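You operate a simulated robot arm through the tools that you are given. There is no shell and no other tool. Be economical: measure what you need, move in short steps, check, and stop when the job is done.

You are at the controls of a simulated two-armed robot. One attempt, no reset.

TASK
Drain the weigher into the tray under the chute, then stop it and let its air off.
Fine: press drain once and wait till the buckets are empty; stop button in, bucket air valve shut, vent button held till the air lamp is out.

The check looks at the end state, three seconds after you hand in, the way a careful person would. Anything else that was tipped, shoved, dropped, spilled or broken makes it a failure.

THE ROBOT
Two 7-joint arms with fingered hands on one trunk, hanging from a carriage that runs on a rail from [-1923, 12] to [57, 0] (x, y) and turns from -5.585 to 6.423 rad about z. Base frame: it is fixed where the carriage stands at the start and does not move with it; the origin is on the floor, on the carriage's upright axis, x ahead of it, y to its left, z up. Readings come in mm, rad, newtons and seconds.
The left shoulder is at the start at [40, 177, 1328], the right one opposite. With the tool pointing down near the work surface each hand reaches from about 100 to 780 mm from the robot's upright axis, wherever it stands, measured 20 degrees to its own side. Places, roughly: bucket air valve lever [300, 700, 900]; bucket vent button [300, 600, 900]; medium tray (19x16x7 cm) [400, 900, 800]; weigher check key [600, 400, 1100]; weigher clear key [600, 400, 1100]; weigher down key [500, 600, 1200]; weigher drain key [600, 500, 1200]; weigher dump key [500, 600, 1100]; weigher feed key [500, 600, 1100]; weigher next key [500, 500, 1100]; weigher reset key [600, 400, 1200]; weigher screen [600, 600, 1300]; weigher stop button [500, 500, 1000]; weigher up key [500, 600, 1200]; weigher zero key [600, 500, 1100]. Payload 4 kg a hand.
Tool frame (each hand has its own): the origin (TCP) lies between the finger pads and is the grasp point; the fingertips stand 30 mm ahead of it; z points along the fingers, y is the line along which they close. The gripper opens to 104 mm. The gripper's body begins 35 mm behind the TCP. The gripper is a hand of 4 fingers: y runs from the thumb to the fingers, the wrist lies at [-15, -104, -178] in the tool frame, and closing takes about 1.5 s.
Orientation is that of the tool frame in the base frame, as [roll, pitch, yaw] about the fixed x, y, z axes, in that order (R = Rz(yaw) Ry(pitch) Rx(roll)). With the fingers straight down and the wrist toward the robot, the tool's x, y and z point along [0, 1, 0], [1, 0, 0] and [0, 0, -1] of the base frame.

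THE INTERFACE
- The arms move only by the tool drive_tool. It takes "left_targets", "right_targets" or both (then of equal length, played together; a hand with none holds still); each is a list of rows, each an object of numbers (a shift or turn left out is 0, a gripper value left out holds the last): "x", "y", "z": the shift along the tool's x, y, z in units of 20 mm (1.0 is 20 mm); "wx", "wy", "wz": the turn, a rotation vector about the tool's x, y, z in units of 6 degrees (1.0 is 6 degrees); "fingers": the finger opening in mm, from 0 to 104. In form: [{"x": .., "y": .., "z": .., "wx": .., "wy": .., "wz": .., "fingers": ..}, ...]. A call has 1 to 20 rows; each row shifts and turns the commanded pose from where the row before left it, along the tool's axes as they then stand. A call with a number of a shift or a turn outside -1 to 1 is refused whole. A row lasts 0.2 s, in which the tool goes at most 50 mm and 0.15 rad; a call with a longer step from one row to the next is refused whole, and so is a gripper value outside its range. Where a pose cannot be reached the arm comes as near as it can. A force on the tool above 40 N (or 10 N above the force at the start of the call, whichever is more), or a blocked arm, ends the call early, and 0.2 s more pass. Each finger travels about 153 mm/s and halts on what it meets, pressing with about 32 N; the grip force reading is that of the motor and also rises with nothing between the fingers. The clock runs only during rows and for 0.2 s after the last one: add rows that do not move to give the fingers time. The reply holds the time, the measured pose of the TCP, the force on the tool along the base axes, the opening and the grip force, in the units named above and with some noise, with the torque about the TCP (base axes, N m) and any sound that the robot's microphone picked up.
- Cameras (640 x 400 px; columns grow to the right, rows downward): "scene" is now at [234.7, 44.4, 1632.9]; the picture's right is [0.53, -0.85, 0.00], its down [-0.48, -0.30, -0.82] and it looks along [0.70, 0.43, -0.57] (base axes); focal length 243 px, centre (320, 200). "left" rides on the left gripper at [-61, -92, -130] in its tool frame; the picture's right is [-0.81, -0.27, 0.52], its down [0.53, -0.71, 0.46] and it looks along [0.24, 0.64, 0.72] (tool axes); focal length 275 px, centre (320, 200). "right" rides on the right gripper at [61, -92, -130] in its tool frame; the picture's right is [-0.81, 0.28, -0.52], its down [-0.53, -0.71, 0.46] and it looks along [-0.24, 0.64, 0.72] (tool axes); focal length 275 px, centre (320, 200). There is no depth. A picture from a camera that has moved, and an enlarged one, comes with that camera's place and axes in the base frame and with its lens.
- snapshot(camera): a new picture of that camera. The clock stands still meanwhile.
- move_column(by): slides the trunk up (or, below 0, down) by that many mm; the arms and the scene camera ride with it, the base frame stays. It gives what a move gives, with no picture.
- steer(legs): drives the robot by 1 to 6 legs, each [ahead, left, turn to the left] in mm, mm and rad, along the robot's own axes; the way and the turn of a leg run together, so that a leg with both is an arc; at most 1500 mm and 3.142 rad a leg. The arms and the cameras ride along, it lands a little off, and it stops where it bumps. It keeps to its track: a leg is cut to what the track allows. It gives what a move gives.
- set_grasp(shape, hand): the hand has 4 fingers and takes this shape, open, in about a second: jaw (thumb against the fingers, like two jaws); tri (thumb and two fingers); tip (a fingertip pinch); poke (one finger out to press); point (the index stretched); flat (the hand flat); cup (the hand cupped); fist (a fist). The gripper value then closes the fingers along that shape, each until it touches; the sizes above hold for jaw. It gives what a move gives, with no picture.
- head_to(pan, tilt): turns the head with the scene camera to pan (to the left, within 1.501 rad either way) and tilt (down, from -0.506 to 1.204), counted from straight ahead of the robot. It gives what a move gives.
- close_up(camera, box): a new picture of the part [left, top, right, bottom] of that camera's present view, enlarged. The clock stands still meanwhile.
- finish_job(): hands the job in; it is judged then, once.

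Go step by step. Nothing tells you exact positions but the pictures and the camera data: compare them with the known pose of the tool, close in by small moves and look again before you grip or let go. The budget is 120 turns and 92 pictures, counting those below and the enlarged ones. Unless the task says otherwise, let go and move clear before handing in, and close with one line.

The tools are called after ">>>" by a JSON object that holds its "op" and its "data". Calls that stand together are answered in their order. drive_tool: Moves the arms, as the interface text tells. Its arguments: {"type":"object","properties":{"left_targets":{"type":"array","items":{"type":"object","properties":{"x":{"type":"number"},"y":{"type":"number"},"z":{"type":"number"},"wx":{"type":"number"},"wy":{"type":"number"},"wz":{"type":"number"},"fingers":{"type":"number"}}}},"right_targets":{"type":"array","items":{"type":"object","properties":{"x":{"type":"number"},"y":{"type":"number"},"z":{"type":"number"},"wx":{"type":"number"},"wy":{"type":"number"},"wz":{"type":"number"},"fingers":{"type":"number"}}}}},"required":[]} The other tools are called the same way: move_column (by) slides the trunk up or down; set_grasp (shape, hand) gives the hand a shape; steer (legs) drives the base; head_to (pan, tilt) turns the head that bears the scene camera; snapshot (camera) takes a picture; close_up (camera, box) takes an enlarged picture of a part of a camera's view; finish_job () hands the job in.

At the start:

```text
time: 0.0
left_ee_pos: [376.4, 435.4, 1358.9]
left_tool_rot: [-3.141, -0.001, 1.568]
left_contact_force: [-0.3, -0.1, 0.9]
left_wrist_torque: [0.01, -0.04, -0.01]
left_finger_gap: 103.8
left_grip_force: 0.0
left_shape: jaw
right_ee_pos: [568.5, 48.5, 1446.6]
right_tool_rot: [-3.141, 0.001, 1.57]
right_contact_force: [-0.1, 0.6, -0.8]
right_wrist_torque: [-0.01, 0.0, 0.02]
right_finger_gap: 103.5
right_grip_force: 0.1
right_shape: jaw
trunk travel left (down, up): [-450.0, 313.0]
robot x, y, heading: [-5.7, 0.2, 0.002]
head pan, tilt: [0.557, 0.606]
```

scene: 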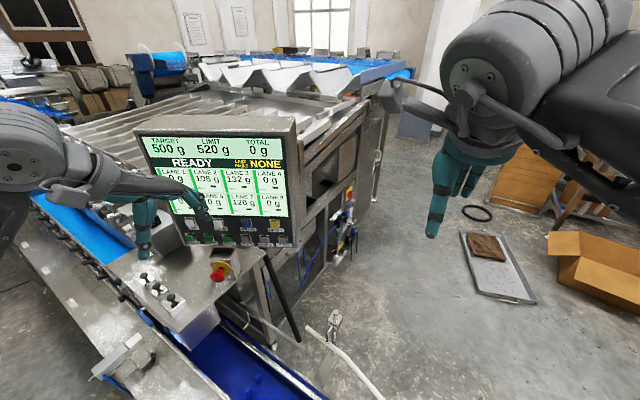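
right: 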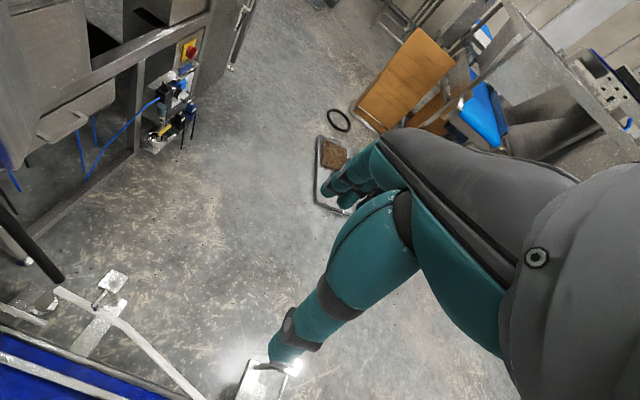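
left: 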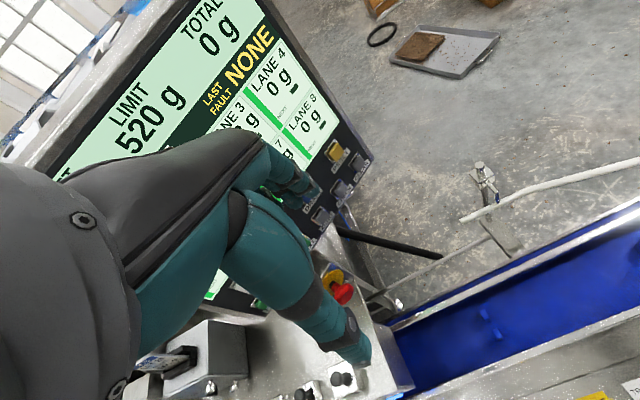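

The weigher panel is ahead-left with the keys under its screen; the red stop button is below it. I look closer at the keys and the area below.

>>> {"op": "close_up", "data": {"camera": "scene", "box": [130, 190, 310, 300]}}

>>> {"op": "close_up", "data": {"camera": "scene", "box": [60, 230, 260, 390]}}

```text
3.56 times, centred on (220, 245) of scene
camera zoom: at [234.7, 44.4, 1632.9], right [0.53, -0.85, 0.0], down [-0.48, -0.3, -0.82], along [0.7, 0.43, -0.57], focal length 862 px, centre (676, 40)
```

zoom: 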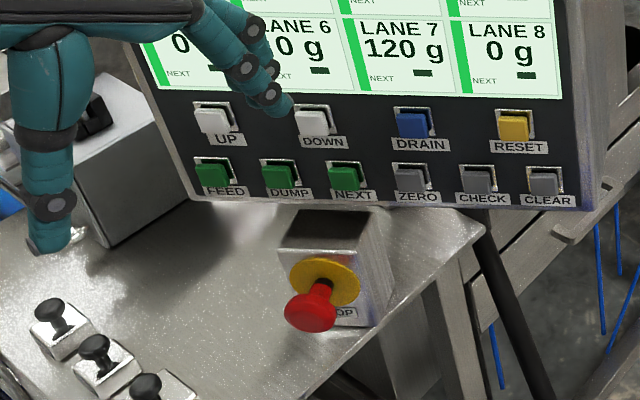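

```text
2.50 times, centred on (160, 310) of scene
camera zoom: at [234.7, 44.4, 1632.9], right [0.53, -0.85, 0.0], down [-0.48, -0.3, -0.82], along [0.7, 0.43, -0.57], focal length 606 px, centre (720, -75)
```

zoom: 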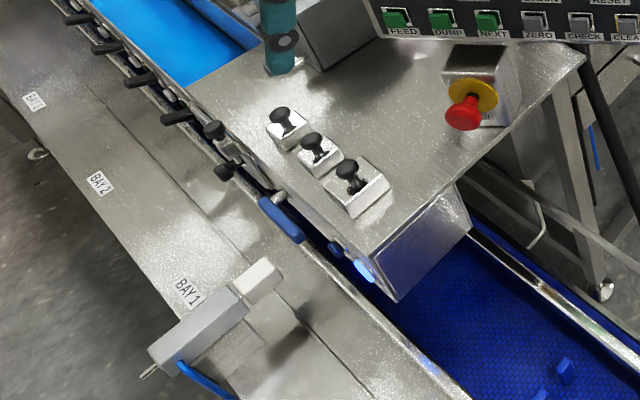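

The blue lever, a button and a lit lamp seem to be on the front edge of the shelf. I turn the head left to see the tray and chute.

>>> {"op": "head_to", "data": {"pan": 1.15, "tilt": 0.65}}

>>> {"op": "snapshot", "data": {"camera": "scene"}}

```text
time: 1.0
left_ee_pos: [375.7, 435.9, 1358.5]
left_tool_rot: [-3.141, 0.001, 1.569]
left_contact_force: [-0.3, 0.0, -0.4]
left_wrist_torque: [0.02, -0.03, 0.03]
left_finger_gap: 103.4
left_grip_force: 0.0
left_shape: jaw
right_ee_pos: [568.4, 47.4, 1447.5]
right_tool_rot: [-3.141, 0.0, 1.57]
right_contact_force: [-0.4, -1.0, -0.1]
right_wrist_torque: [-0.03, 0.01, -0.02]
right_finger_gap: 103.5
right_grip_force: 0.0
right_shape: jaw
trunk travel left (down, up): [-450.0, 313.0]
robot x, y, heading: [-2.1, -2.8, -0.0]
head pan, tilt: [1.15, 0.649]
```

```text
86 pictures are left
camera scene: at [195.3, 76.9, 1629.1], right [0.91, -0.41, 0.0], down [-0.25, -0.55, -0.8], along [0.33, 0.73, -0.6], focal length 243 px, centre (320, 200)
```

scene: 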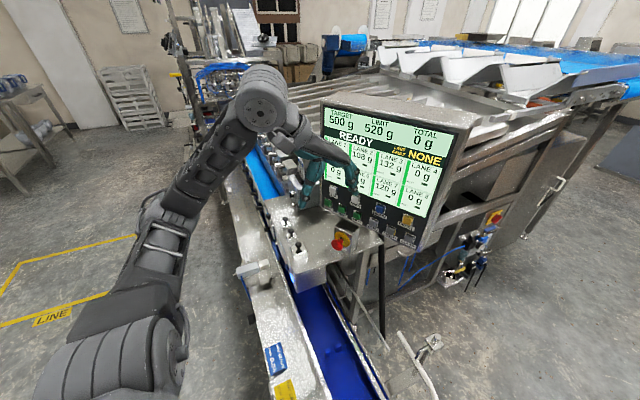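

I zoom in around the expected tray and shelf controls.

>>> {"op": "close_up", "data": {"camera": "scene", "box": [225, 130, 345, 205]}}

>>> {"op": "close_up", "data": {"camera": "scene", "box": [225, 195, 385, 295]}}

```text
5.33 times, centred on (285, 168) of scene
camera zoom: at [195.3, 76.9, 1629.1], right [0.91, -0.41, 0.0], down [-0.25, -0.55, -0.8], along [0.33, 0.73, -0.6], focal length 1294 px, centre (507, 373)
```

zoom: 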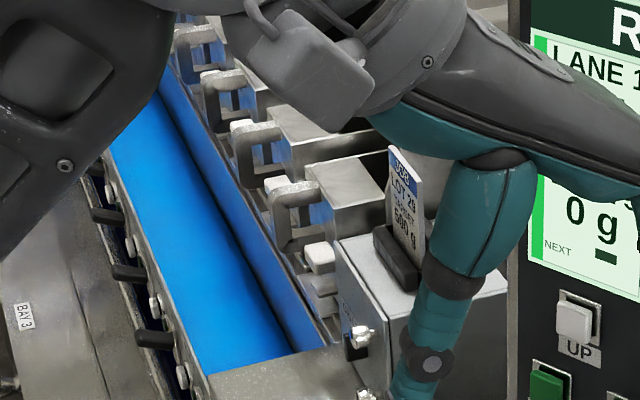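

```text
4.00 times, centred on (305, 245) of scene
camera zoom: at [195.3, 76.9, 1629.1], right [0.91, -0.41, 0.0], down [-0.25, -0.55, -0.8], along [0.33, 0.73, -0.6], focal length 970 px, centre (380, 20)
```

zoom: 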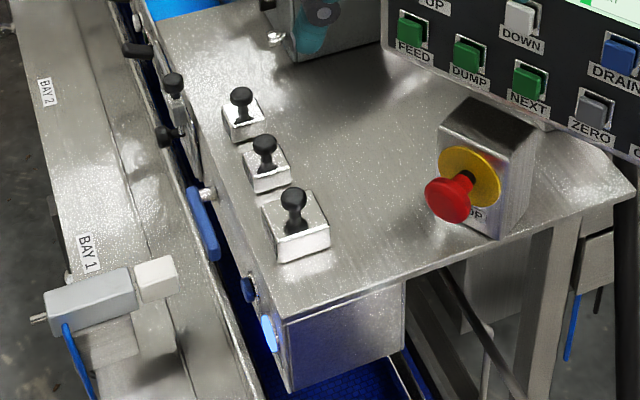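

The tray is hidden beneath/behind the shelf. I back off along the rail for a view of the shelf's front face and below.

>>> {"op": "steer", "data": {"legs": [[-450, 0, 0]]}}

>>> {"op": "head_to", "data": {"pan": 0.9, "tilt": 0.6}}

>>> {"op": "snapshot", "data": {"camera": "scene"}}

```text
time: 3.7
left_ee_pos: [-78.7, 438.4, 1358.8]
left_tool_rot: [-3.141, 0.0, 1.571]
left_contact_force: [-0.4, -0.5, -0.7]
left_wrist_torque: [0.0, -0.01, -0.01]
left_finger_gap: 103.6
left_grip_force: 0.1
left_shape: jaw
right_ee_pos: [116.9, 51.8, 1446.1]
right_tool_rot: [-3.14, 0.0, 1.573]
right_contact_force: [0.3, 0.4, -0.7]
right_wrist_torque: [0.0, 0.01, 0.0]
right_finger_gap: 103.8
right_grip_force: 0.1
right_shape: jaw
trunk travel left (down, up): [-450.0, 313.0]
robot x, y, heading: [-451.6, 2.5, 0.004]
head pan, tilt: [1.15, 0.649]
```

```text
time: 4.5
left_ee_pos: [-78.0, 438.0, 1358.8]
left_tool_rot: [-3.139, 0.0, 1.569]
left_contact_force: [0.2, -0.4, -0.6]
left_wrist_torque: [-0.03, 0.02, -0.01]
left_finger_gap: 103.6
left_grip_force: 0.1
left_shape: jaw
right_ee_pos: [115.7, 51.7, 1446.3]
right_tool_rot: [-3.141, 0.0, 1.572]
right_contact_force: [-0.8, 0.4, -0.7]
right_wrist_torque: [0.01, 0.0, 0.01]
right_finger_gap: 103.6
right_grip_force: 0.1
right_shape: jaw
trunk travel left (down, up): [-450.0, 313.0]
robot x, y, heading: [-451.5, 1.5, 0.004]
head pan, tilt: [0.901, 0.6]
```

```text
83 pictures are left
camera scene: at [-237.7, 70.2, 1633.3], right [0.79, -0.62, 0.0], down [-0.35, -0.44, -0.82], along [0.51, 0.65, -0.57], focal length 243 px, centre (320, 200)
```

scene: 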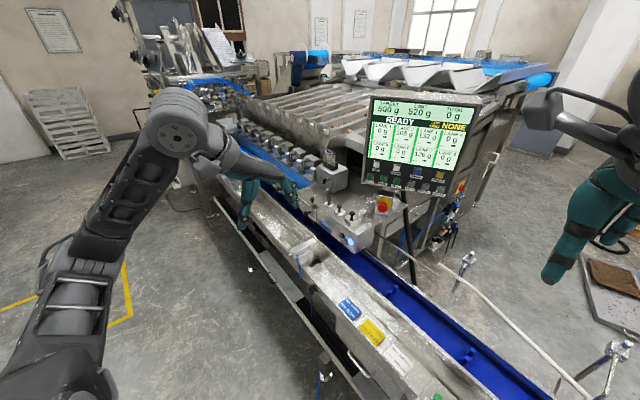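

>>> {"op": "close_up", "data": {"camera": "scene", "box": [270, 150, 410, 265]}}

>>> {"op": "close_up", "data": {"camera": "scene", "box": [360, 90, 480, 210]}}

>>> {"op": "close_up", "data": {"camera": "scene", "box": [170, 80, 350, 220]}}

```text
3.48 times, centred on (340, 208) of scene
camera zoom: at [-237.7, 70.2, 1633.3], right [0.79, -0.62, 0.0], down [-0.35, -0.44, -0.82], along [0.51, 0.65, -0.57], focal length 844 px, centre (250, 174)
```

zoom: 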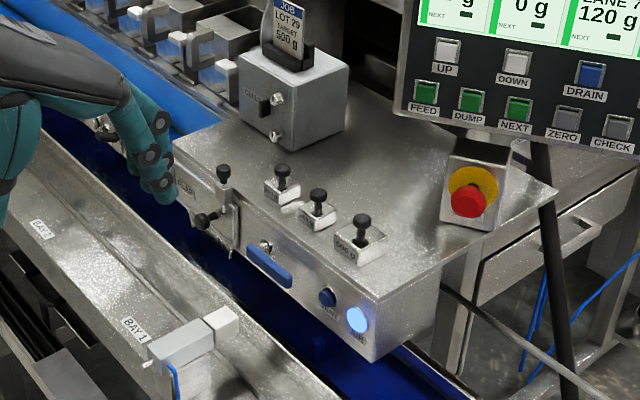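

```text
3.33 times, centred on (420, 150) of scene
camera zoom: at [-237.7, 70.2, 1633.3], right [0.79, -0.62, 0.0], down [-0.35, -0.44, -0.82], along [0.51, 0.65, -0.57], focal length 809 px, centre (-13, 367)
```

zoom: 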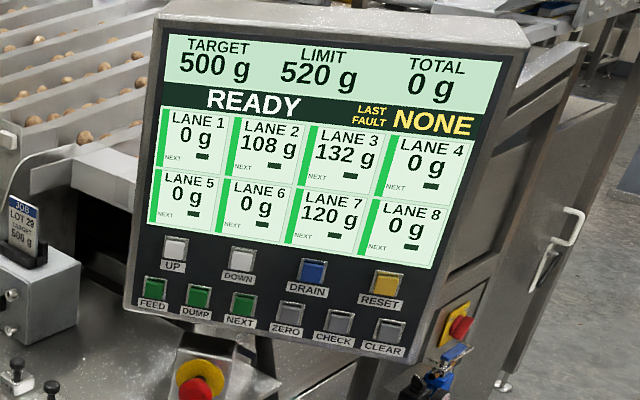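

```text
2.86 times, centred on (260, 150) of scene
camera zoom: at [-237.7, 70.2, 1633.3], right [0.79, -0.62, 0.0], down [-0.35, -0.44, -0.82], along [0.51, 0.65, -0.57], focal length 693 px, centre (491, 343)
```

zoom: 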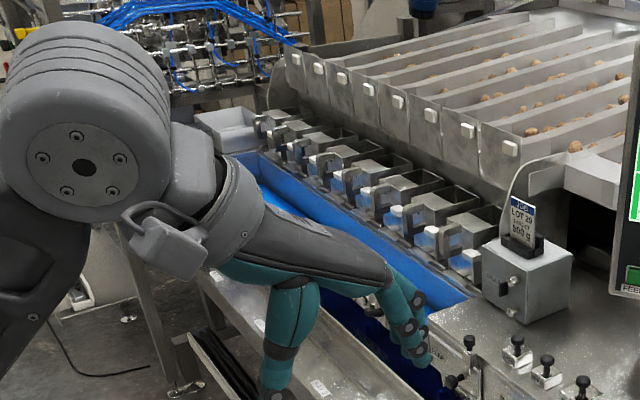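

I take the left hand camera's view from here; it should look at the shelf front.

>>> {"op": "snapshot", "data": {"camera": "left"}}

```text
79 pictures are left
camera left: at [-168.8, 377.0, 1488.9], right [-0.27, -0.81, -0.52], down [-0.71, 0.53, -0.46], along [0.64, 0.24, -0.72], focal length 275 px, centre (320, 200)
```

left: 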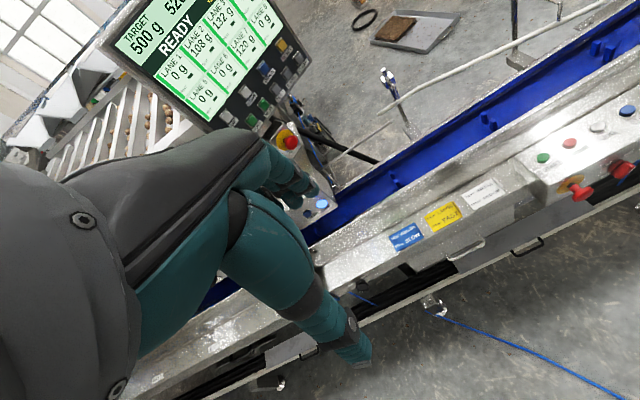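

Triangulating gives lamp ≈(315,569,920), vent button ≈(311,616,925), stop ≈(467,547,1040), drain key ≈(563,488,1197). I still want to verify the tray, so I pull the left hand back and lower the trunk for a better view under the shelf.

>>> {"op": "drive_tool", "data": {"left_targets": [{"y": -1}, {"y": -1}, {"y": -1}, {"y": -1}, {"y": -1}, {"y": -1}, {"y": -1}, {"y": -1}, {"y": -1}, {"y": -1}]}}

>>> {"op": "move_column", "data": {"by": -300}}

>>> {"op": "snapshot", "data": {"camera": "scene"}}

```text
time: 6.7
left_ee_pos: [-279.7, 439.4, 1357.4]
left_tool_rot: [-3.141, -0.001, 1.572]
left_contact_force: [0.7, 0.2, 0.3]
left_wrist_torque: [0.01, 0.01, -0.02]
left_finger_gap: 103.5
left_grip_force: 0.1
left_shape: jaw
right_ee_pos: [116.1, 51.0, 1446.1]
right_tool_rot: [3.141, 0.0, 1.572]
right_contact_force: [0.6, 0.8, -0.5]
right_wrist_torque: [0.01, 0.02, 0.01]
right_finger_gap: 103.6
right_grip_force: 0.1
right_shape: jaw
trunk travel left (down, up): [-450.0, 313.0]
robot x, y, heading: [-451.3, 4.4, 0.004]
head pan, tilt: [0.901, 0.6]
```

```text
time: 9.7
left_ee_pos: [-279.4, 441.5, 1059.0]
left_tool_rot: [3.141, 0.0, 1.571]
left_contact_force: [0.9, -0.6, -0.1]
left_wrist_torque: [0.02, 0.0, 0.0]
left_finger_gap: 103.8
left_grip_force: 0.1
left_shape: jaw
right_ee_pos: [115.3, 52.3, 1146.9]
right_tool_rot: [-3.14, -0.001, 1.573]
right_contact_force: [0.2, -0.8, -0.4]
right_wrist_torque: [0.03, -0.02, 0.01]
right_finger_gap: 103.6
right_grip_force: 0.1
right_shape: jaw
trunk travel left (down, up): [-150.0, 613.0]
robot x, y, heading: [-452.7, 6.8, 0.001]
head pan, tilt: [0.901, 0.6]
```

```text
78 pictures are left
camera scene: at [-237.6, 70.2, 1333.4], right [0.78, -0.62, 0.0], down [-0.35, -0.44, -0.83], along [0.51, 0.65, -0.56], focal length 243 px, centre (320, 200)
```

scene: 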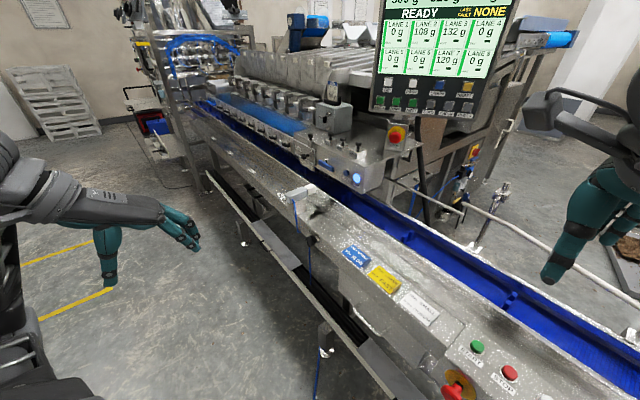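

>>> {"op": "close_up", "data": {"camera": "scene", "box": [270, 120, 410, 208]}}

>>> {"op": "close_up", "data": {"camera": "scene", "box": [180, 70, 320, 158]}}

```text
4.55 times, centred on (340, 164) of scene
camera zoom: at [-237.6, 70.2, 1333.4], right [0.78, -0.62, 0.0], down [-0.35, -0.44, -0.83], along [0.51, 0.65, -0.56], focal length 1103 px, centre (229, 364)
```

zoom: 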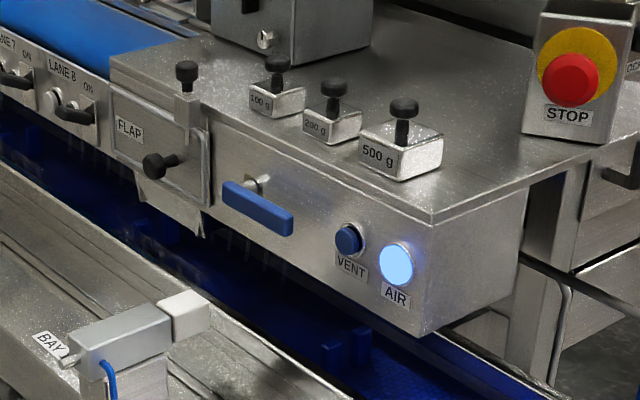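

```text
4.55 times, centred on (250, 114) of scene
camera zoom: at [-237.6, 70.2, 1333.4], right [0.78, -0.62, 0.0], down [-0.35, -0.44, -0.83], along [0.51, 0.65, -0.56], focal length 1103 px, centre (638, 591)
```

zoom: 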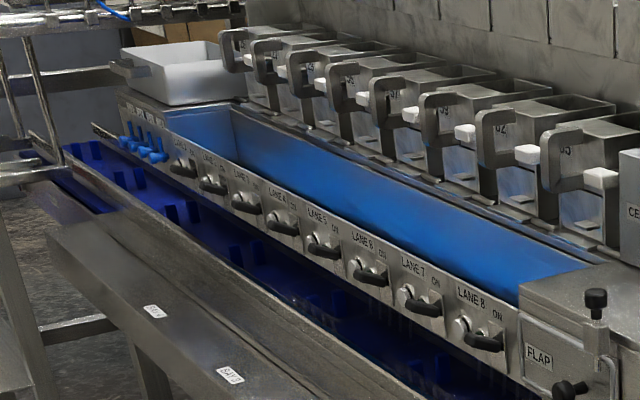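

The air lamp is lit, lever horizontal. I lower further to look beneath the chute for the tray.

>>> {"op": "move_column", "data": {"by": -145}}

>>> {"op": "close_up", "data": {"camera": "scene", "box": [240, 60, 400, 160]}}

```text
time: 11.4
left_ee_pos: [-279.5, 439.5, 912.9]
left_tool_rot: [-3.141, -0.001, 1.571]
left_contact_force: [-0.4, 0.2, -0.7]
left_wrist_torque: [-0.01, 0.01, 0.02]
left_finger_gap: 103.7
left_grip_force: 0.0
left_shape: jaw
right_ee_pos: [114.4, 52.2, 1002.8]
right_tool_rot: [3.141, 0.001, 1.573]
right_contact_force: [-0.7, 0.8, 0.7]
right_wrist_torque: [0.02, -0.03, -0.03]
right_finger_gap: 103.7
right_grip_force: 0.1
right_shape: jaw
trunk travel left (down, up): [-5.0, 758.0]
robot x, y, heading: [-452.1, 0.4, -0.006]
head pan, tilt: [0.901, 0.6]
```

```text
4.00 times, centred on (320, 110) of scene
camera zoom: at [-237.5, 70.2, 1188.4], right [0.78, -0.62, 0.0], down [-0.35, -0.44, -0.83], along [0.51, 0.65, -0.56], focal length 970 px, centre (320, 560)
```

zoom: 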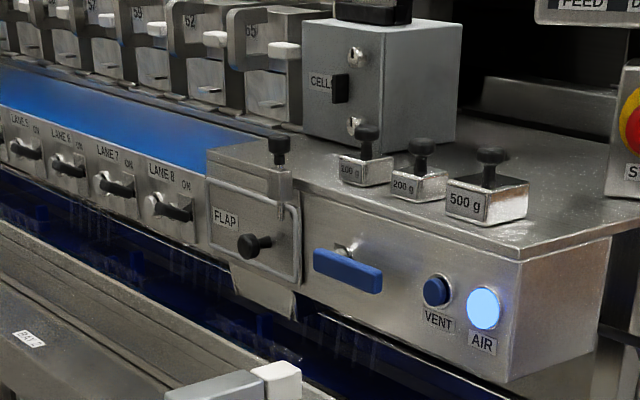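

>>> {"op": "close_up", "data": {"camera": "scene", "box": [280, 115, 344, 155]}}

```text
10.00 times, centred on (312, 135) of scene
camera zoom: at [-237.5, 70.2, 1188.4], right [0.78, -0.62, 0.0], down [-0.35, -0.44, -0.83], along [0.51, 0.65, -0.56], focal length 2426 px, centre (400, 850)
```

zoom: 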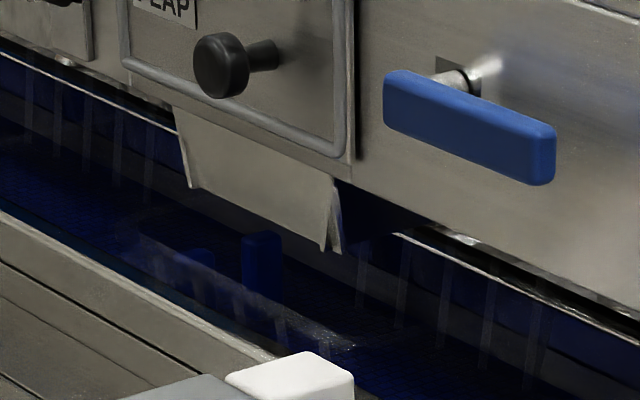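

I can't identify the tray yet. I raise the trunk, shape the left hand to poke, and move it to look down under the chute with its camera.

>>> {"op": "move_column", "data": {"by": 300}}

>>> {"op": "set_grasp", "data": {"shape": "poke", "hand": "left"}}

>>> {"op": "drive_tool", "data": {"left_targets": [{"x": 1, "y": 1}, {"x": 1, "y": 1}, {"x": 1, "y": 1}, {"x": 1, "y": 1}, {"x": 1, "y": 1}, {"x": 1, "y": 1}, {"x": 1, "y": 1}, {"x": 1, "y": 1}, {"x": 1}, {"x": 1}, {"x": 1}, {"wz": -1}, {"wz": -1}, {"wz": -1}, {"wz": -1}]}}

>>> {"op": "snapshot", "data": {"camera": "left"}}

```text
time: 14.4
left_ee_pos: [-278.4, 439.8, 1212.9]
left_tool_rot: [3.141, -0.001, 1.57]
left_contact_force: [0.1, 0.1, -0.1]
left_wrist_torque: [0.02, 0.01, 0.02]
left_finger_gap: 103.6
left_grip_force: 0.0
left_shape: jaw
right_ee_pos: [115.7, 51.5, 1300.6]
right_tool_rot: [3.14, 0.001, 1.571]
right_contact_force: [-0.1, -0.5, 1.1]
right_wrist_torque: [-0.02, -0.02, 0.02]
right_finger_gap: 103.7
right_grip_force: 0.0
right_shape: jaw
trunk travel left (down, up): [-305.0, 458.0]
robot x, y, heading: [-452.1, 4.6, 0.002]
head pan, tilt: [0.901, 0.6]
```

```text
time: 15.3
left_ee_pos: [-278.6, 439.8, 1214.4]
left_tool_rot: [-3.141, 0.001, 1.572]
left_contact_force: [0.7, 0.1, 0.5]
left_wrist_torque: [-0.01, 0.0, -0.01]
left_finger_gap: 0.0
left_grip_force: 0.2
left_shape: poke
right_ee_pos: [116.2, 51.9, 1300.9]
right_tool_rot: [-3.141, 0.0, 1.571]
right_contact_force: [-0.7, 0.1, -0.2]
right_wrist_torque: [-0.01, 0.0, 0.06]
right_finger_gap: 104.0
right_grip_force: 0.0
right_shape: jaw
trunk travel left (down, up): [-305.0, 458.0]
robot x, y, heading: [-453.5, 0.3, 0.004]
head pan, tilt: [0.901, 0.6]
```

```text
time: 18.5
left_ee_pos: [-118.7, 661.4, 1213.4]
left_tool_rot: [-3.141, -0.001, 1.993]
left_contact_force: [0.1, 0.3, -0.3]
left_wrist_torque: [0.02, 0.03, -0.03]
left_finger_gap: 0.0
left_grip_force: 0.1
left_shape: poke
right_ee_pos: [115.3, 52.3, 1300.4]
right_tool_rot: [-3.141, 0.002, 1.574]
right_contact_force: [-0.9, 0.6, 0.4]
right_wrist_torque: [-0.04, 0.02, -0.01]
right_finger_gap: 103.7
right_grip_force: 0.0
right_shape: jaw
trunk travel left (down, up): [-305.0, 458.0]
robot x, y, heading: [-450.3, 0.8, 0.003]
head pan, tilt: [0.901, 0.6]
```

```text
73 pictures are left
camera left: at [-176.4, 566.7, 1343.9], right [0.08, -0.85, -0.52], down [-0.87, 0.19, -0.46], along [0.49, 0.49, -0.72], focal length 275 px, centre (320, 200)
```

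left: 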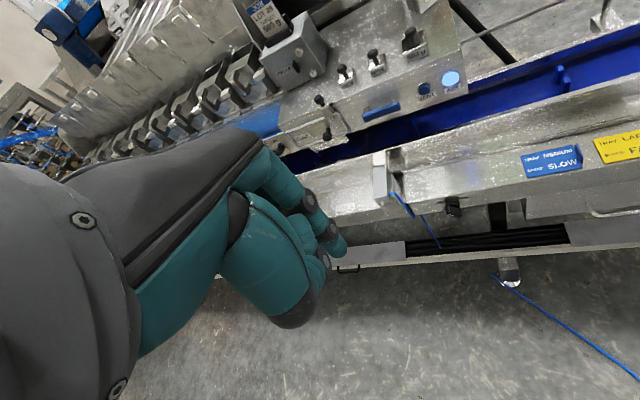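

>>> {"op": "close_up", "data": {"camera": "left", "box": [260, 80, 420, 180]}}

>>> {"op": "close_up", "data": {"camera": "left", "box": [500, 110, 640, 198]}}

```text
4.00 times, centred on (340, 130) of left
camera zoom: at [-176.4, 566.7, 1343.9], right [0.08, -0.85, -0.52], down [-0.87, 0.19, -0.46], along [0.49, 0.49, -0.72], focal length 1101 px, centre (240, 480)
```

zoom: 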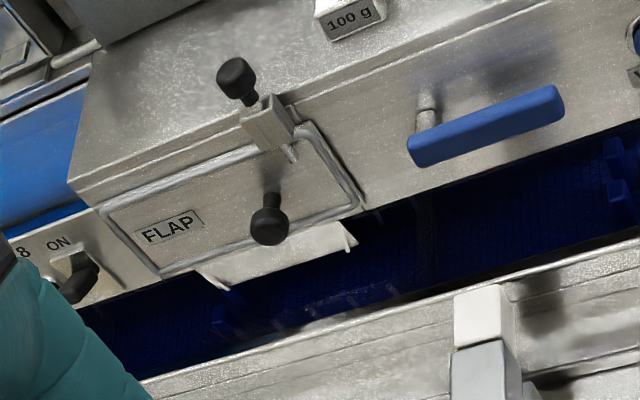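

```text
4.55 times, centred on (570, 154) of left
camera zoom: at [-176.4, 566.7, 1343.9], right [0.08, -0.85, -0.52], down [-0.87, 0.19, -0.46], along [0.49, 0.49, -0.72], focal length 1251 px, centre (-816, 409)
```

zoom: 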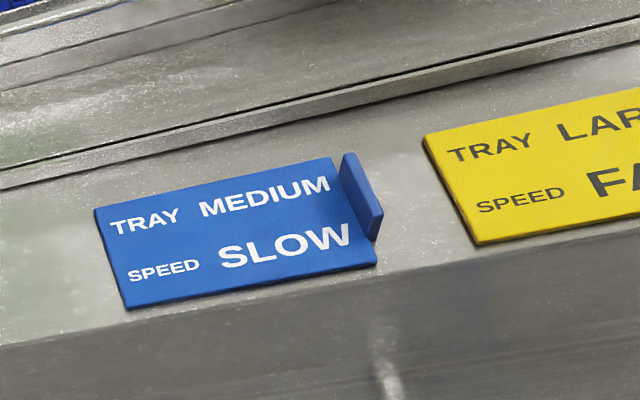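

A clear tray's rim is visible under the chute spout, so the tray is in place. Now I check the poke finger's tip location.

>>> {"op": "close_up", "data": {"camera": "left", "box": [220, 140, 400, 340]}}

>>> {"op": "snapshot", "data": {"camera": "scene"}}

```text
2.00 times, centred on (310, 240) of left
camera zoom: at [-176.4, 566.7, 1343.9], right [0.08, -0.85, -0.52], down [-0.87, 0.19, -0.46], along [0.49, 0.49, -0.72], focal length 551 px, centre (340, 120)
```

zoom: 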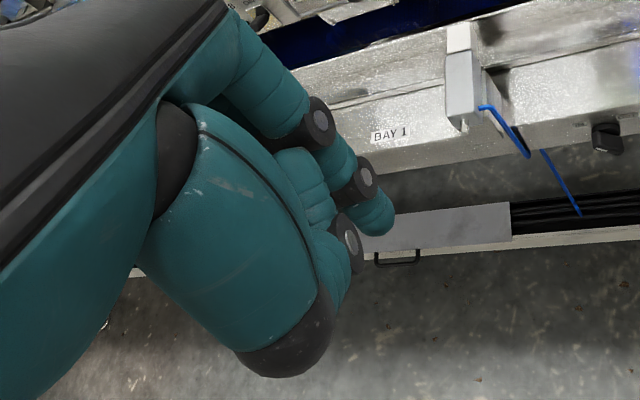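

```text
69 pictures are left
camera scene: at [-237.6, 70.2, 1488.4], right [0.78, -0.62, 0.0], down [-0.35, -0.44, -0.83], along [0.51, 0.65, -0.56], focal length 243 px, centre (320, 200)
```

scene: 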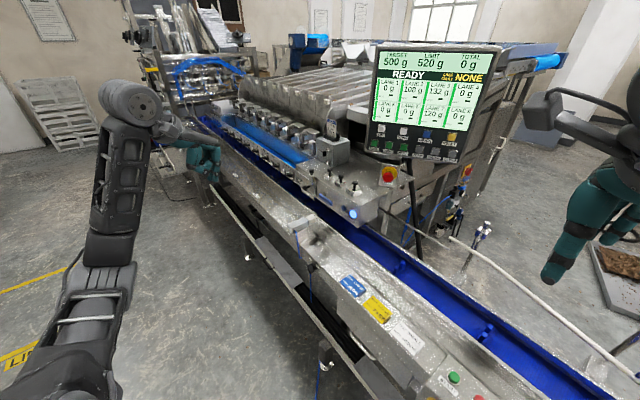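

>>> {"op": "close_up", "data": {"camera": "scene", "box": [160, 110, 260, 200]}}

```text
4.44 times, centred on (210, 155) of scene
camera zoom: at [-237.6, 70.2, 1488.4], right [0.78, -0.62, 0.0], down [-0.35, -0.44, -0.83], along [0.51, 0.65, -0.56], focal length 1078 px, centre (809, 400)
```

zoom: 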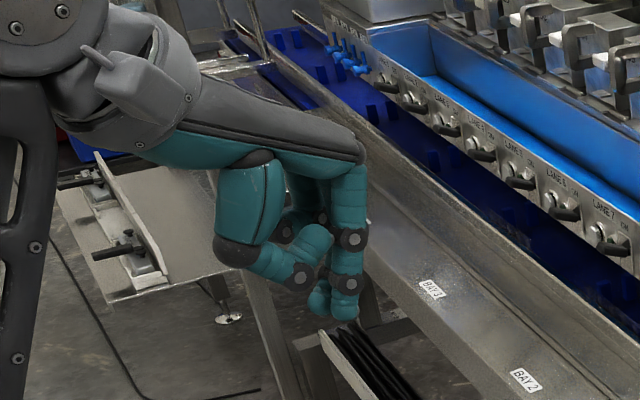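

The fingertip is at about (-4,+7,+30) in the tool frame. I raise the trunk back, bring the left hand in front of the robot and turn it to point horizontally at the panel (azimuth ≈31°).

>>> {"op": "move_column", "data": {"by": 145}}

>>> {"op": "drive_tool", "data": {"left_targets": [{"x": -1}, {"x": -1}, {"x": -1}, {"x": -1}, {"x": -1}, {"x": -1, "z": 0.5}, {"x": -1, "z": 1}, {"x": -1, "z": 1}, {"x": -1, "z": 1}, {"x": -1, "z": 1}, {"x": -1, "z": 1}, {"x": -1, "z": 1}, {"x": -1, "z": 1}, {"x": -0.5, "y": 0.7, "z": 0.5}, {"wz": -0.65}, {"wz": -0.6}]}}

>>> {"op": "drive_tool", "data": {"left_targets": [{"wx": -1}, {"wx": -1}, {"wx": -1}, {"wx": -1}, {"wx": -1}, {"wx": -1}, {"wx": -1}, {"wx": -1}, {"wx": -1}, {"wx": -1}, {"wx": -1}, {"wx": -1}, {"wx": -1}, {"wx": -1}, {"wx": -1}]}}

```text
time: 20.2
left_ee_pos: [-118.9, 660.3, 1358.9]
left_tool_rot: [-3.141, 0.0, 1.988]
left_contact_force: [-0.1, -0.1, 0.5]
left_wrist_torque: [-0.01, -0.02, -0.02]
left_finger_gap: 0.0
left_grip_force: 0.1
left_shape: poke
right_ee_pos: [116.9, 50.9, 1446.0]
right_tool_rot: [3.141, -0.001, 1.572]
right_contact_force: [-0.5, 0.6, 1.0]
right_wrist_torque: [0.0, -0.06, -0.02]
right_finger_gap: 103.6
right_grip_force: 0.0
right_shape: jaw
trunk travel left (down, up): [-450.0, 313.0]
robot x, y, heading: [-454.3, 1.2, 0.004]
head pan, tilt: [0.901, 0.6]
```

```text
time: 23.6
left_ee_pos: [7.0, 418.1, 1199.1]
left_tool_rot: [-3.141, -0.002, 2.123]
left_contact_force: [-0.1, -0.3, 0.0]
left_wrist_torque: [0.0, 0.06, -0.01]
left_finger_gap: 0.0
left_grip_force: 0.1
left_shape: poke
right_ee_pos: [115.1, 52.2, 1447.3]
right_tool_rot: [3.141, 0.002, 1.572]
right_contact_force: [0.2, 1.1, 0.4]
right_wrist_torque: [-0.05, 0.0, 0.01]
right_finger_gap: 103.9
right_grip_force: 0.0
right_shape: jaw
trunk travel left (down, up): [-450.0, 313.0]
robot x, y, heading: [-452.6, 1.1, 0.002]
head pan, tilt: [0.901, 0.6]
```

```text
time: 26.8
left_ee_pos: [12.0, 428.5, 1212.5]
left_tool_rot: [1.52, -0.111, 2.104]
left_contact_force: [0.6, -0.2, -1.0]
left_wrist_torque: [-0.01, 0.03, 0.0]
left_finger_gap: 0.1
left_grip_force: 0.2
left_shape: poke
left hand out of reach, approached as far as the arm can: row 6, 7
right_ee_pos: [116.0, 52.0, 1446.6]
right_tool_rot: [-3.141, 0.0, 1.574]
right_contact_force: [0.5, 0.5, 0.6]
right_wrist_torque: [-0.01, 0.0, 0.02]
right_finger_gap: 103.4
right_grip_force: 0.0
right_shape: jaw
trunk travel left (down, up): [-450.0, 313.0]
robot x, y, heading: [-451.9, 2.4, 0.006]
head pan, tilt: [0.901, 0.6]
```

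The hand is nearly in the wanted orientation. I let it settle.

>>> {"op": "drive_tool", "data": {"left_targets": [{}, {}, {}]}}

>>> {"op": "snapshot", "data": {"camera": "left"}}

```text
time: 27.6
left_ee_pos: [13.4, 428.9, 1215.0]
left_tool_rot: [1.517, -0.109, 2.106]
left_contact_force: [-0.1, -0.1, -0.2]
left_wrist_torque: [0.01, 0.01, 0.0]
left_finger_gap: 0.0
left_grip_force: 0.1
left_shape: poke
right_ee_pos: [116.2, 51.4, 1447.1]
right_tool_rot: [3.141, 0.0, 1.573]
right_contact_force: [0.2, 0.7, -0.3]
right_wrist_torque: [0.0, -0.02, 0.01]
right_finger_gap: 103.6
right_grip_force: 0.1
right_shape: jaw
trunk travel left (down, up): [-450.0, 313.0]
robot x, y, heading: [-453.1, 2.5, -0.002]
head pan, tilt: [0.901, 0.6]
```

```text
67 pictures are left
camera left: at [-69.3, 320.9, 1109.9], right [0.85, -0.4, -0.33], down [0.12, 0.77, -0.63], along [0.51, 0.5, 0.7], focal length 275 px, centre (320, 200)
```

left: 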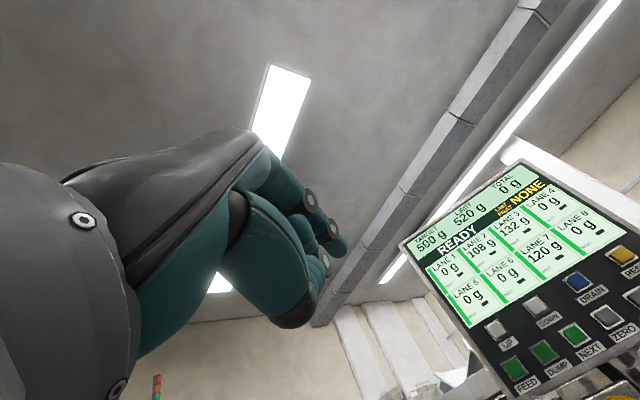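

The finger points at the panel, about 90 mm short of where the panel will be once I'm back at the start spot. I drive forward and look.

>>> {"op": "steer", "data": {"legs": [[447, 0, 0]]}}

>>> {"op": "head_to", "data": {"pan": 0.6, "tilt": 0.6}}

>>> {"op": "close_up", "data": {"camera": "scene", "box": [120, 100, 376, 260]}}

```text
time: 30.3
left_ee_pos: [458.7, 426.5, 1219.2]
left_tool_rot: [1.508, -0.102, 2.105]
left_contact_force: [0.3, 0.2, 0.0]
left_wrist_torque: [0.0, -0.03, 0.0]
left_finger_gap: 0.3
left_grip_force: 0.1
left_shape: poke
right_ee_pos: [559.0, 48.5, 1446.7]
right_tool_rot: [3.141, -0.001, 1.572]
right_contact_force: [0.1, 0.0, 0.0]
right_wrist_torque: [0.02, 0.0, -0.02]
right_finger_gap: 103.4
right_grip_force: 0.2
right_shape: jaw
trunk travel left (down, up): [-450.0, 313.0]
robot x, y, heading: [-5.9, 0.4, 0.0]
head pan, tilt: [0.901, 0.6]
```

```text
time: 31.1
left_ee_pos: [459.0, 425.0, 1219.2]
left_tool_rot: [1.506, -0.105, 2.104]
left_contact_force: [-0.6, -0.8, -1.1]
left_wrist_torque: [0.01, -0.02, 0.0]
left_finger_gap: 0.0
left_grip_force: 0.0
left_shape: poke
right_ee_pos: [559.9, 47.9, 1447.6]
right_tool_rot: [3.141, -0.001, 1.569]
right_contact_force: [-0.6, 0.3, -0.7]
right_wrist_torque: [0.02, 0.01, -0.01]
right_finger_gap: 103.6
right_grip_force: 0.0
right_shape: jaw
trunk travel left (down, up): [-450.0, 313.0]
robot x, y, heading: [-5.8, 1.1, -0.002]
head pan, tilt: [0.6, 0.6]
```

```text
2.50 times, centred on (248, 180) of scene
camera zoom: at [224.5, 47.8, 1633.4], right [0.57, -0.82, 0.0], down [-0.47, -0.32, -0.83], along [0.68, 0.47, -0.56], focal length 606 px, centre (500, 250)
```

zoom: 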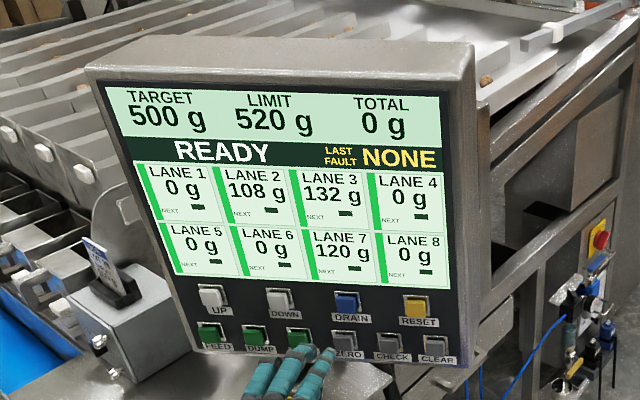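

>>> {"op": "close_up", "data": {"camera": "scene", "box": [190, 200, 290, 262]}}

```text
6.40 times, centred on (240, 231) of scene
camera zoom: at [224.5, 47.8, 1633.4], right [0.57, -0.82, 0.0], down [-0.47, -0.32, -0.83], along [0.68, 0.47, -0.56], focal length 1552 px, centre (832, 2)
```

zoom: 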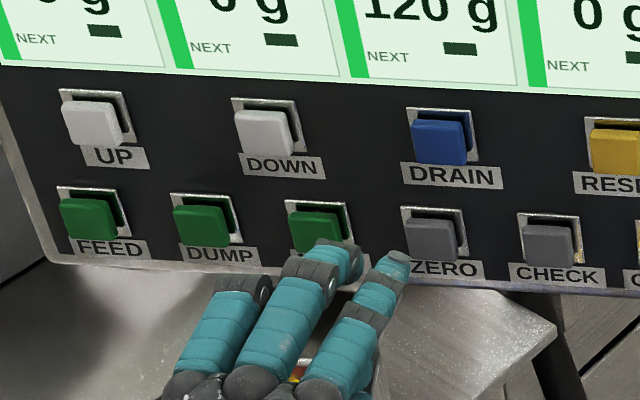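

Finger tip (right-most, extended index) is about 90 mm short and slightly above/left of drain. I approach 50 mm and recheck, since the reach limit may resolve.

>>> {"op": "drive_tool", "data": {"left_targets": [{"z": 0.8}, {"z": 0.8}, {"z": 0.8}, {}]}}

>>> {"op": "close_up", "data": {"camera": "scene", "box": [190, 200, 290, 262]}}

```text
time: 32.1
left_ee_pos: [501.1, 450.5, 1222.9]
left_tool_rot: [1.509, -0.1, 2.107]
left_contact_force: [0.1, -0.2, -0.1]
left_wrist_torque: [-0.01, -0.03, 0.01]
left_finger_gap: 0.1
left_grip_force: 0.1
left_shape: poke
right_ee_pos: [560.4, 48.0, 1447.1]
right_tool_rot: [3.141, -0.001, 1.57]
right_contact_force: [0.7, 0.2, 0.1]
right_wrist_torque: [0.01, -0.04, 0.0]
right_finger_gap: 103.7
right_grip_force: 0.0
right_shape: jaw
trunk travel left (down, up): [-450.0, 313.0]
robot x, y, heading: [-7.4, 0.1, -0.001]
head pan, tilt: [0.6, 0.6]
```

```text
6.40 times, centred on (240, 231) of scene
camera zoom: at [224.4, 47.7, 1633.3], right [0.56, -0.83, 0.0], down [-0.47, -0.32, -0.83], along [0.68, 0.47, -0.56], focal length 1552 px, centre (832, 2)
```

zoom: 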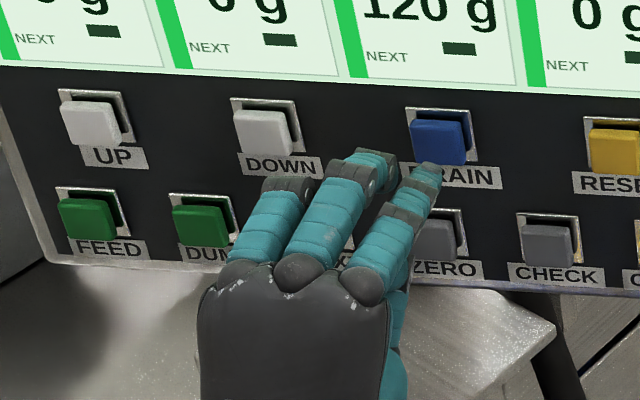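

The index is lined up near drain but curled fingers sit left of it. I yaw the hand 15° so those recede, lower by ~20 mm, and look again.

>>> {"op": "drive_tool", "data": {"left_targets": [{"wy": 0.8, "z": -0.5}, {"wy": 0.8, "y": -0.5}, {"wy": 0.9, "y": -0.5}, {}, {}]}}

>>> {"op": "close_up", "data": {"camera": "scene", "box": [190, 200, 290, 262]}}

>>> {"op": "snapshot", "data": {"camera": "left"}}

```text
time: 33.0
left_ee_pos: [486.8, 465.7, 1226.9]
left_tool_rot: [1.386, -0.202, 2.386]
left_contact_force: [0.5, 0.4, 0.6]
left_wrist_torque: [-0.02, 0.01, 0.0]
left_finger_gap: 0.2
left_grip_force: 0.1
left_shape: poke
right_ee_pos: [560.1, 49.2, 1447.4]
right_tool_rot: [-3.141, -0.001, 1.57]
right_contact_force: [0.3, 0.4, 0.2]
right_wrist_torque: [-0.01, 0.02, 0.03]
right_finger_gap: 103.7
right_grip_force: 0.0
right_shape: jaw
trunk travel left (down, up): [-450.0, 313.0]
robot x, y, heading: [-4.7, -0.4, 0.003]
head pan, tilt: [0.6, 0.6]
stopped in row 4 (left hand): the arm was blocked; the commanded pose is now the measured one
```

```text
6.40 times, centred on (240, 231) of scene
camera zoom: at [224.4, 47.9, 1633.3], right [0.56, -0.83, 0.0], down [-0.47, -0.32, -0.83], along [0.68, 0.47, -0.56], focal length 1552 px, centre (832, 2)
```

zoom: 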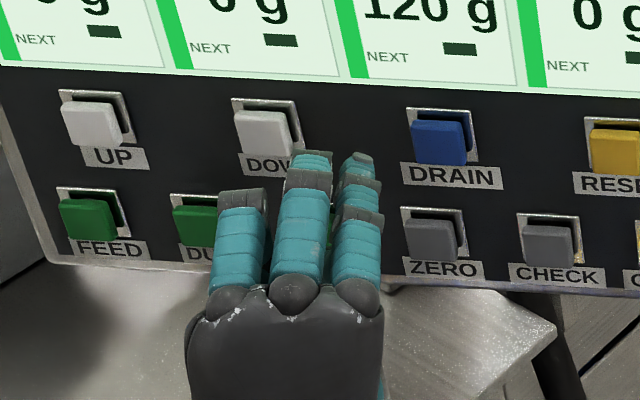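

```text
62 pictures are left
camera left: at [437.5, 359.2, 1102.4], right [0.94, -0.11, -0.33], down [-0.07, 0.86, -0.5], along [0.35, 0.49, 0.8], focal length 275 px, centre (320, 200)
```

left: 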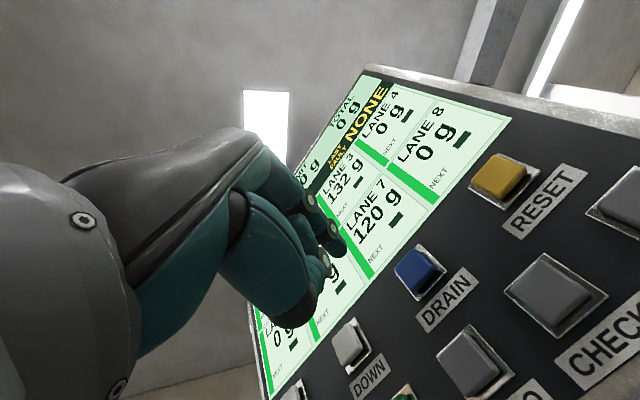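

The arm hit a joint limit, not the panel. I back off and take a more natural posture: fingers pitched 30° down, azimuth 40°.

>>> {"op": "drive_tool", "data": {"left_targets": [{"z": -1}, {"z": -1}, {"z": -1}, {"wx": 0.83, "wy": -0.18, "wz": -0.22}, {"wx": 0.83, "wy": -0.18, "wz": -0.22}, {"wx": 0.83, "wy": -0.18, "wz": -0.22}, {"wx": 0.83, "wy": -0.18, "wz": -0.22}, {"wx": 0.83, "wy": -0.18, "wz": -0.22}, {"wx": 0.83, "wy": -0.18, "wz": -0.22}, {"wx": 0.83, "wy": -0.18, "wz": -0.22}, {"wx": 0.83, "wy": -0.18, "wz": -0.22}, {}]}}

>>> {"op": "close_up", "data": {"camera": "scene", "box": [170, 180, 298, 260]}}

```text
time: 34.1
left_ee_pos: [448.7, 432.6, 1250.3]
left_tool_rot: [1.378, -0.268, 2.373]
left_contact_force: [0.6, 0.1, -0.5]
left_wrist_torque: [0.01, 0.02, -0.01]
left_finger_gap: 0.0
left_grip_force: 0.0
left_shape: poke
right_ee_pos: [560.0, 49.3, 1448.0]
right_tool_rot: [3.141, 0.001, 1.572]
right_contact_force: [0.7, -0.5, -0.3]
right_wrist_torque: [0.03, 0.0, -0.01]
right_finger_gap: 103.6
right_grip_force: 0.1
right_shape: jaw
trunk travel left (down, up): [-450.0, 313.0]
robot x, y, heading: [-6.1, 3.1, -0.001]
head pan, tilt: [0.6, 0.6]
stopped in row 5 (left hand): the arm was blocked; the commanded pose is now the measured one
```

```text
5.00 times, centred on (234, 220) of scene
camera zoom: at [224.5, 47.8, 1633.3], right [0.56, -0.83, 0.0], down [-0.47, -0.32, -0.83], along [0.68, 0.47, -0.56], focal length 1213 px, centre (750, 100)
```

zoom: 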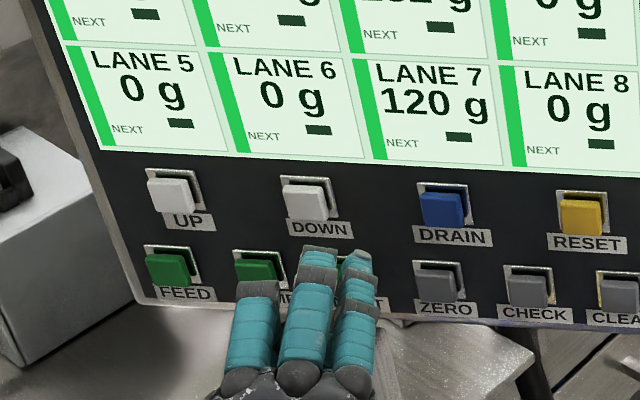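

Something blocks the arm; I look at the whole picture to see the forearm.

>>> {"op": "head_to", "data": {"pan": 0.9, "tilt": 0.85}}

>>> {"op": "snapshot", "data": {"camera": "scene"}}

>>> {"op": "snapshot", "data": {"camera": "right"}}

```text
time: 34.9
left_ee_pos: [448.7, 433.6, 1249.6]
left_tool_rot: [1.379, -0.266, 2.375]
left_contact_force: [0.2, 0.3, -0.7]
left_wrist_torque: [-0.01, -0.05, 0.0]
left_finger_gap: 0.0
left_grip_force: 0.0
left_shape: poke
right_ee_pos: [560.2, 48.6, 1447.7]
right_tool_rot: [3.14, 0.0, 1.57]
right_contact_force: [-0.3, -0.1, -0.2]
right_wrist_torque: [0.01, 0.0, 0.03]
right_finger_gap: 103.6
right_grip_force: 0.1
right_shape: jaw
trunk travel left (down, up): [-450.0, 313.0]
robot x, y, heading: [-4.2, -3.1, 0.001]
head pan, tilt: [0.901, 0.85]
```

```text
60 pictures are left
camera scene: at [200.3, 59.0, 1612.5], right [0.78, -0.62, 0.0], down [-0.47, -0.59, -0.66], along [0.41, 0.52, -0.75], focal length 243 px, centre (320, 200)
```

scene: 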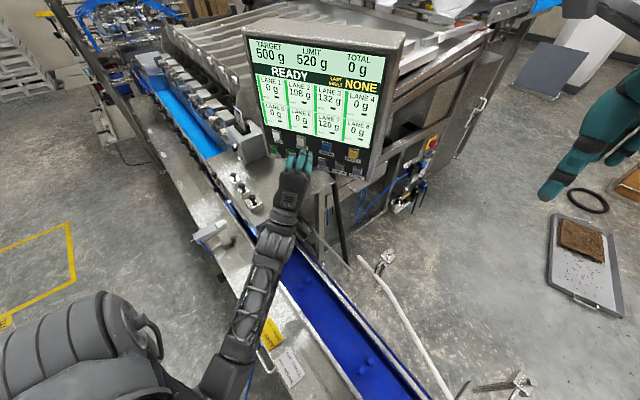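

```text
59 pictures are left
camera right: at [468.5, 110.4, 1576.6], right [0.28, -0.81, 0.52], down [-0.71, -0.53, -0.46], along [0.64, -0.24, -0.72], focal length 275 px, centre (320, 200)
```

right: 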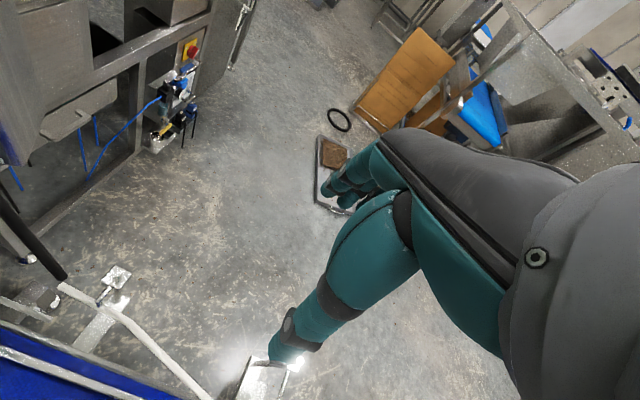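

The forearm rises steeply from below with the wrist fully extended, likely a joint limit. I try flexing only the wrist in small steps.

>>> {"op": "drive_tool", "data": {"left_targets": [{"wx": 0.5}, {"wx": 0.5}, {"wx": 0.5}, {"wx": 0.5}, {"wx": 0.5}, {"wx": 0.5}, {"wx": 0.5}, {"wx": 0.5}, {}]}}

```text
time: 36.4
left_ee_pos: [452.0, 435.2, 1270.5]
left_tool_rot: [1.611, -0.38, 2.385]
left_contact_force: [-0.5, -0.1, -0.5]
left_wrist_torque: [0.01, -0.01, 0.0]
left_finger_gap: 0.0
left_grip_force: 0.1
left_shape: poke
right_ee_pos: [559.2, 47.3, 1446.3]
right_tool_rot: [-3.141, -0.002, 1.571]
right_contact_force: [-0.4, 0.2, -0.1]
right_wrist_torque: [0.01, 0.02, 0.0]
right_finger_gap: 103.8
right_grip_force: 0.0
right_shape: jaw
trunk travel left (down, up): [-450.0, 313.0]
robot x, y, heading: [-9.6, 0.3, 0.0]
head pan, tilt: [0.901, 0.85]
stopped in row 7 (left hand): the arm was blocked; the commanded pose is now the measured one
```

Rotation seems to drag the tool upward; I retreat toward the original comfortable pose (up, back, fingers down).

>>> {"op": "drive_tool", "data": {"left_targets": [{"y": 0.6, "z": -0.5, "wx": 0.6}, {"y": 0.6, "z": -0.5, "wx": 0.6}, {"y": 0.6, "z": -0.5, "wx": 0.6}, {"y": 0.6, "z": -0.5, "wx": 0.6}, {"y": 0.6, "z": -0.5, "wx": 0.6}, {"y": 0.6, "z": -0.5, "wx": 0.6}, {"z": -0.5, "wx": 0.6}, {"z": -0.5, "wx": 0.6}]}}

>>> {"op": "snapshot", "data": {"camera": "scene"}}

```text
time: 37.4
left_ee_pos: [451.7, 407.3, 1326.6]
left_tool_rot: [1.701, -0.5, 2.443]
left_contact_force: [0.6, 0.7, 0.4]
left_wrist_torque: [-0.01, 0.0, 0.03]
left_finger_gap: 0.0
left_grip_force: 0.0
left_shape: poke
left hand out of reach, approached as far as the arm can: row 3, 4
right_ee_pos: [560.1, 49.3, 1446.8]
right_tool_rot: [3.141, -0.001, 1.571]
right_contact_force: [0.0, -0.3, 0.2]
right_wrist_torque: [-0.04, -0.01, 0.04]
right_finger_gap: 103.4
right_grip_force: 0.0
right_shape: jaw
trunk travel left (down, up): [-450.0, 313.0]
robot x, y, heading: [-5.9, -0.2, 0.001]
head pan, tilt: [0.901, 0.85]
stopped in row 4 (left hand): the arm was blocked; the commanded pose is now the measured one
```

```text
58 pictures are left
camera scene: at [200.2, 59.1, 1612.4], right [0.78, -0.62, 0.0], down [-0.47, -0.59, -0.66], along [0.41, 0.52, -0.75], focal length 243 px, centre (320, 200)
```

scene: 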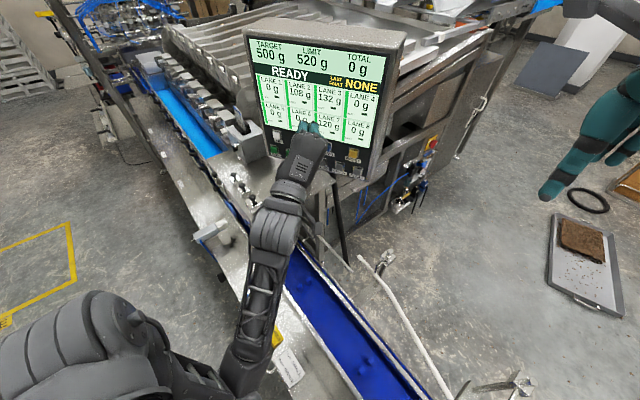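

The wrist drifts toward rolling (wrist swinging out left), so I follow that: roll about the finger axis.

>>> {"op": "drive_tool", "data": {"left_targets": [{"wz": 0.7, "z": -0.5}, {"wz": 0.7, "z": -0.5}, {"wz": 0.7, "z": -0.5}, {"wz": 0.7, "z": -0.5}, {"wz": 0.7}, {"wz": 0.7}, {"wz": 0.7}, {"wz": 0.7}, {}]}}

```text
time: 39.4
left_ee_pos: [483.0, 384.6, 1319.7]
left_tool_rot: [1.818, -1.076, 2.284]
left_contact_force: [0.1, 0.4, -0.5]
left_wrist_torque: [0.03, -0.03, 0.02]
left_finger_gap: 0.1
left_grip_force: 0.0
left_shape: poke
left hand out of reach, approached as far as the arm can: row 1, 2, 3, 4, 5, 6, 8
right_ee_pos: [561.0, 49.9, 1447.6]
right_tool_rot: [-3.141, 0.0, 1.572]
right_contact_force: [-0.1, -0.9, -0.1]
right_wrist_torque: [-0.02, 0.01, -0.03]
right_finger_gap: 103.6
right_grip_force: 0.0
right_shape: jaw
trunk travel left (down, up): [-450.0, 313.0]
robot x, y, heading: [-10.1, -0.6, -0.002]
head pan, tilt: [0.901, 0.85]
```

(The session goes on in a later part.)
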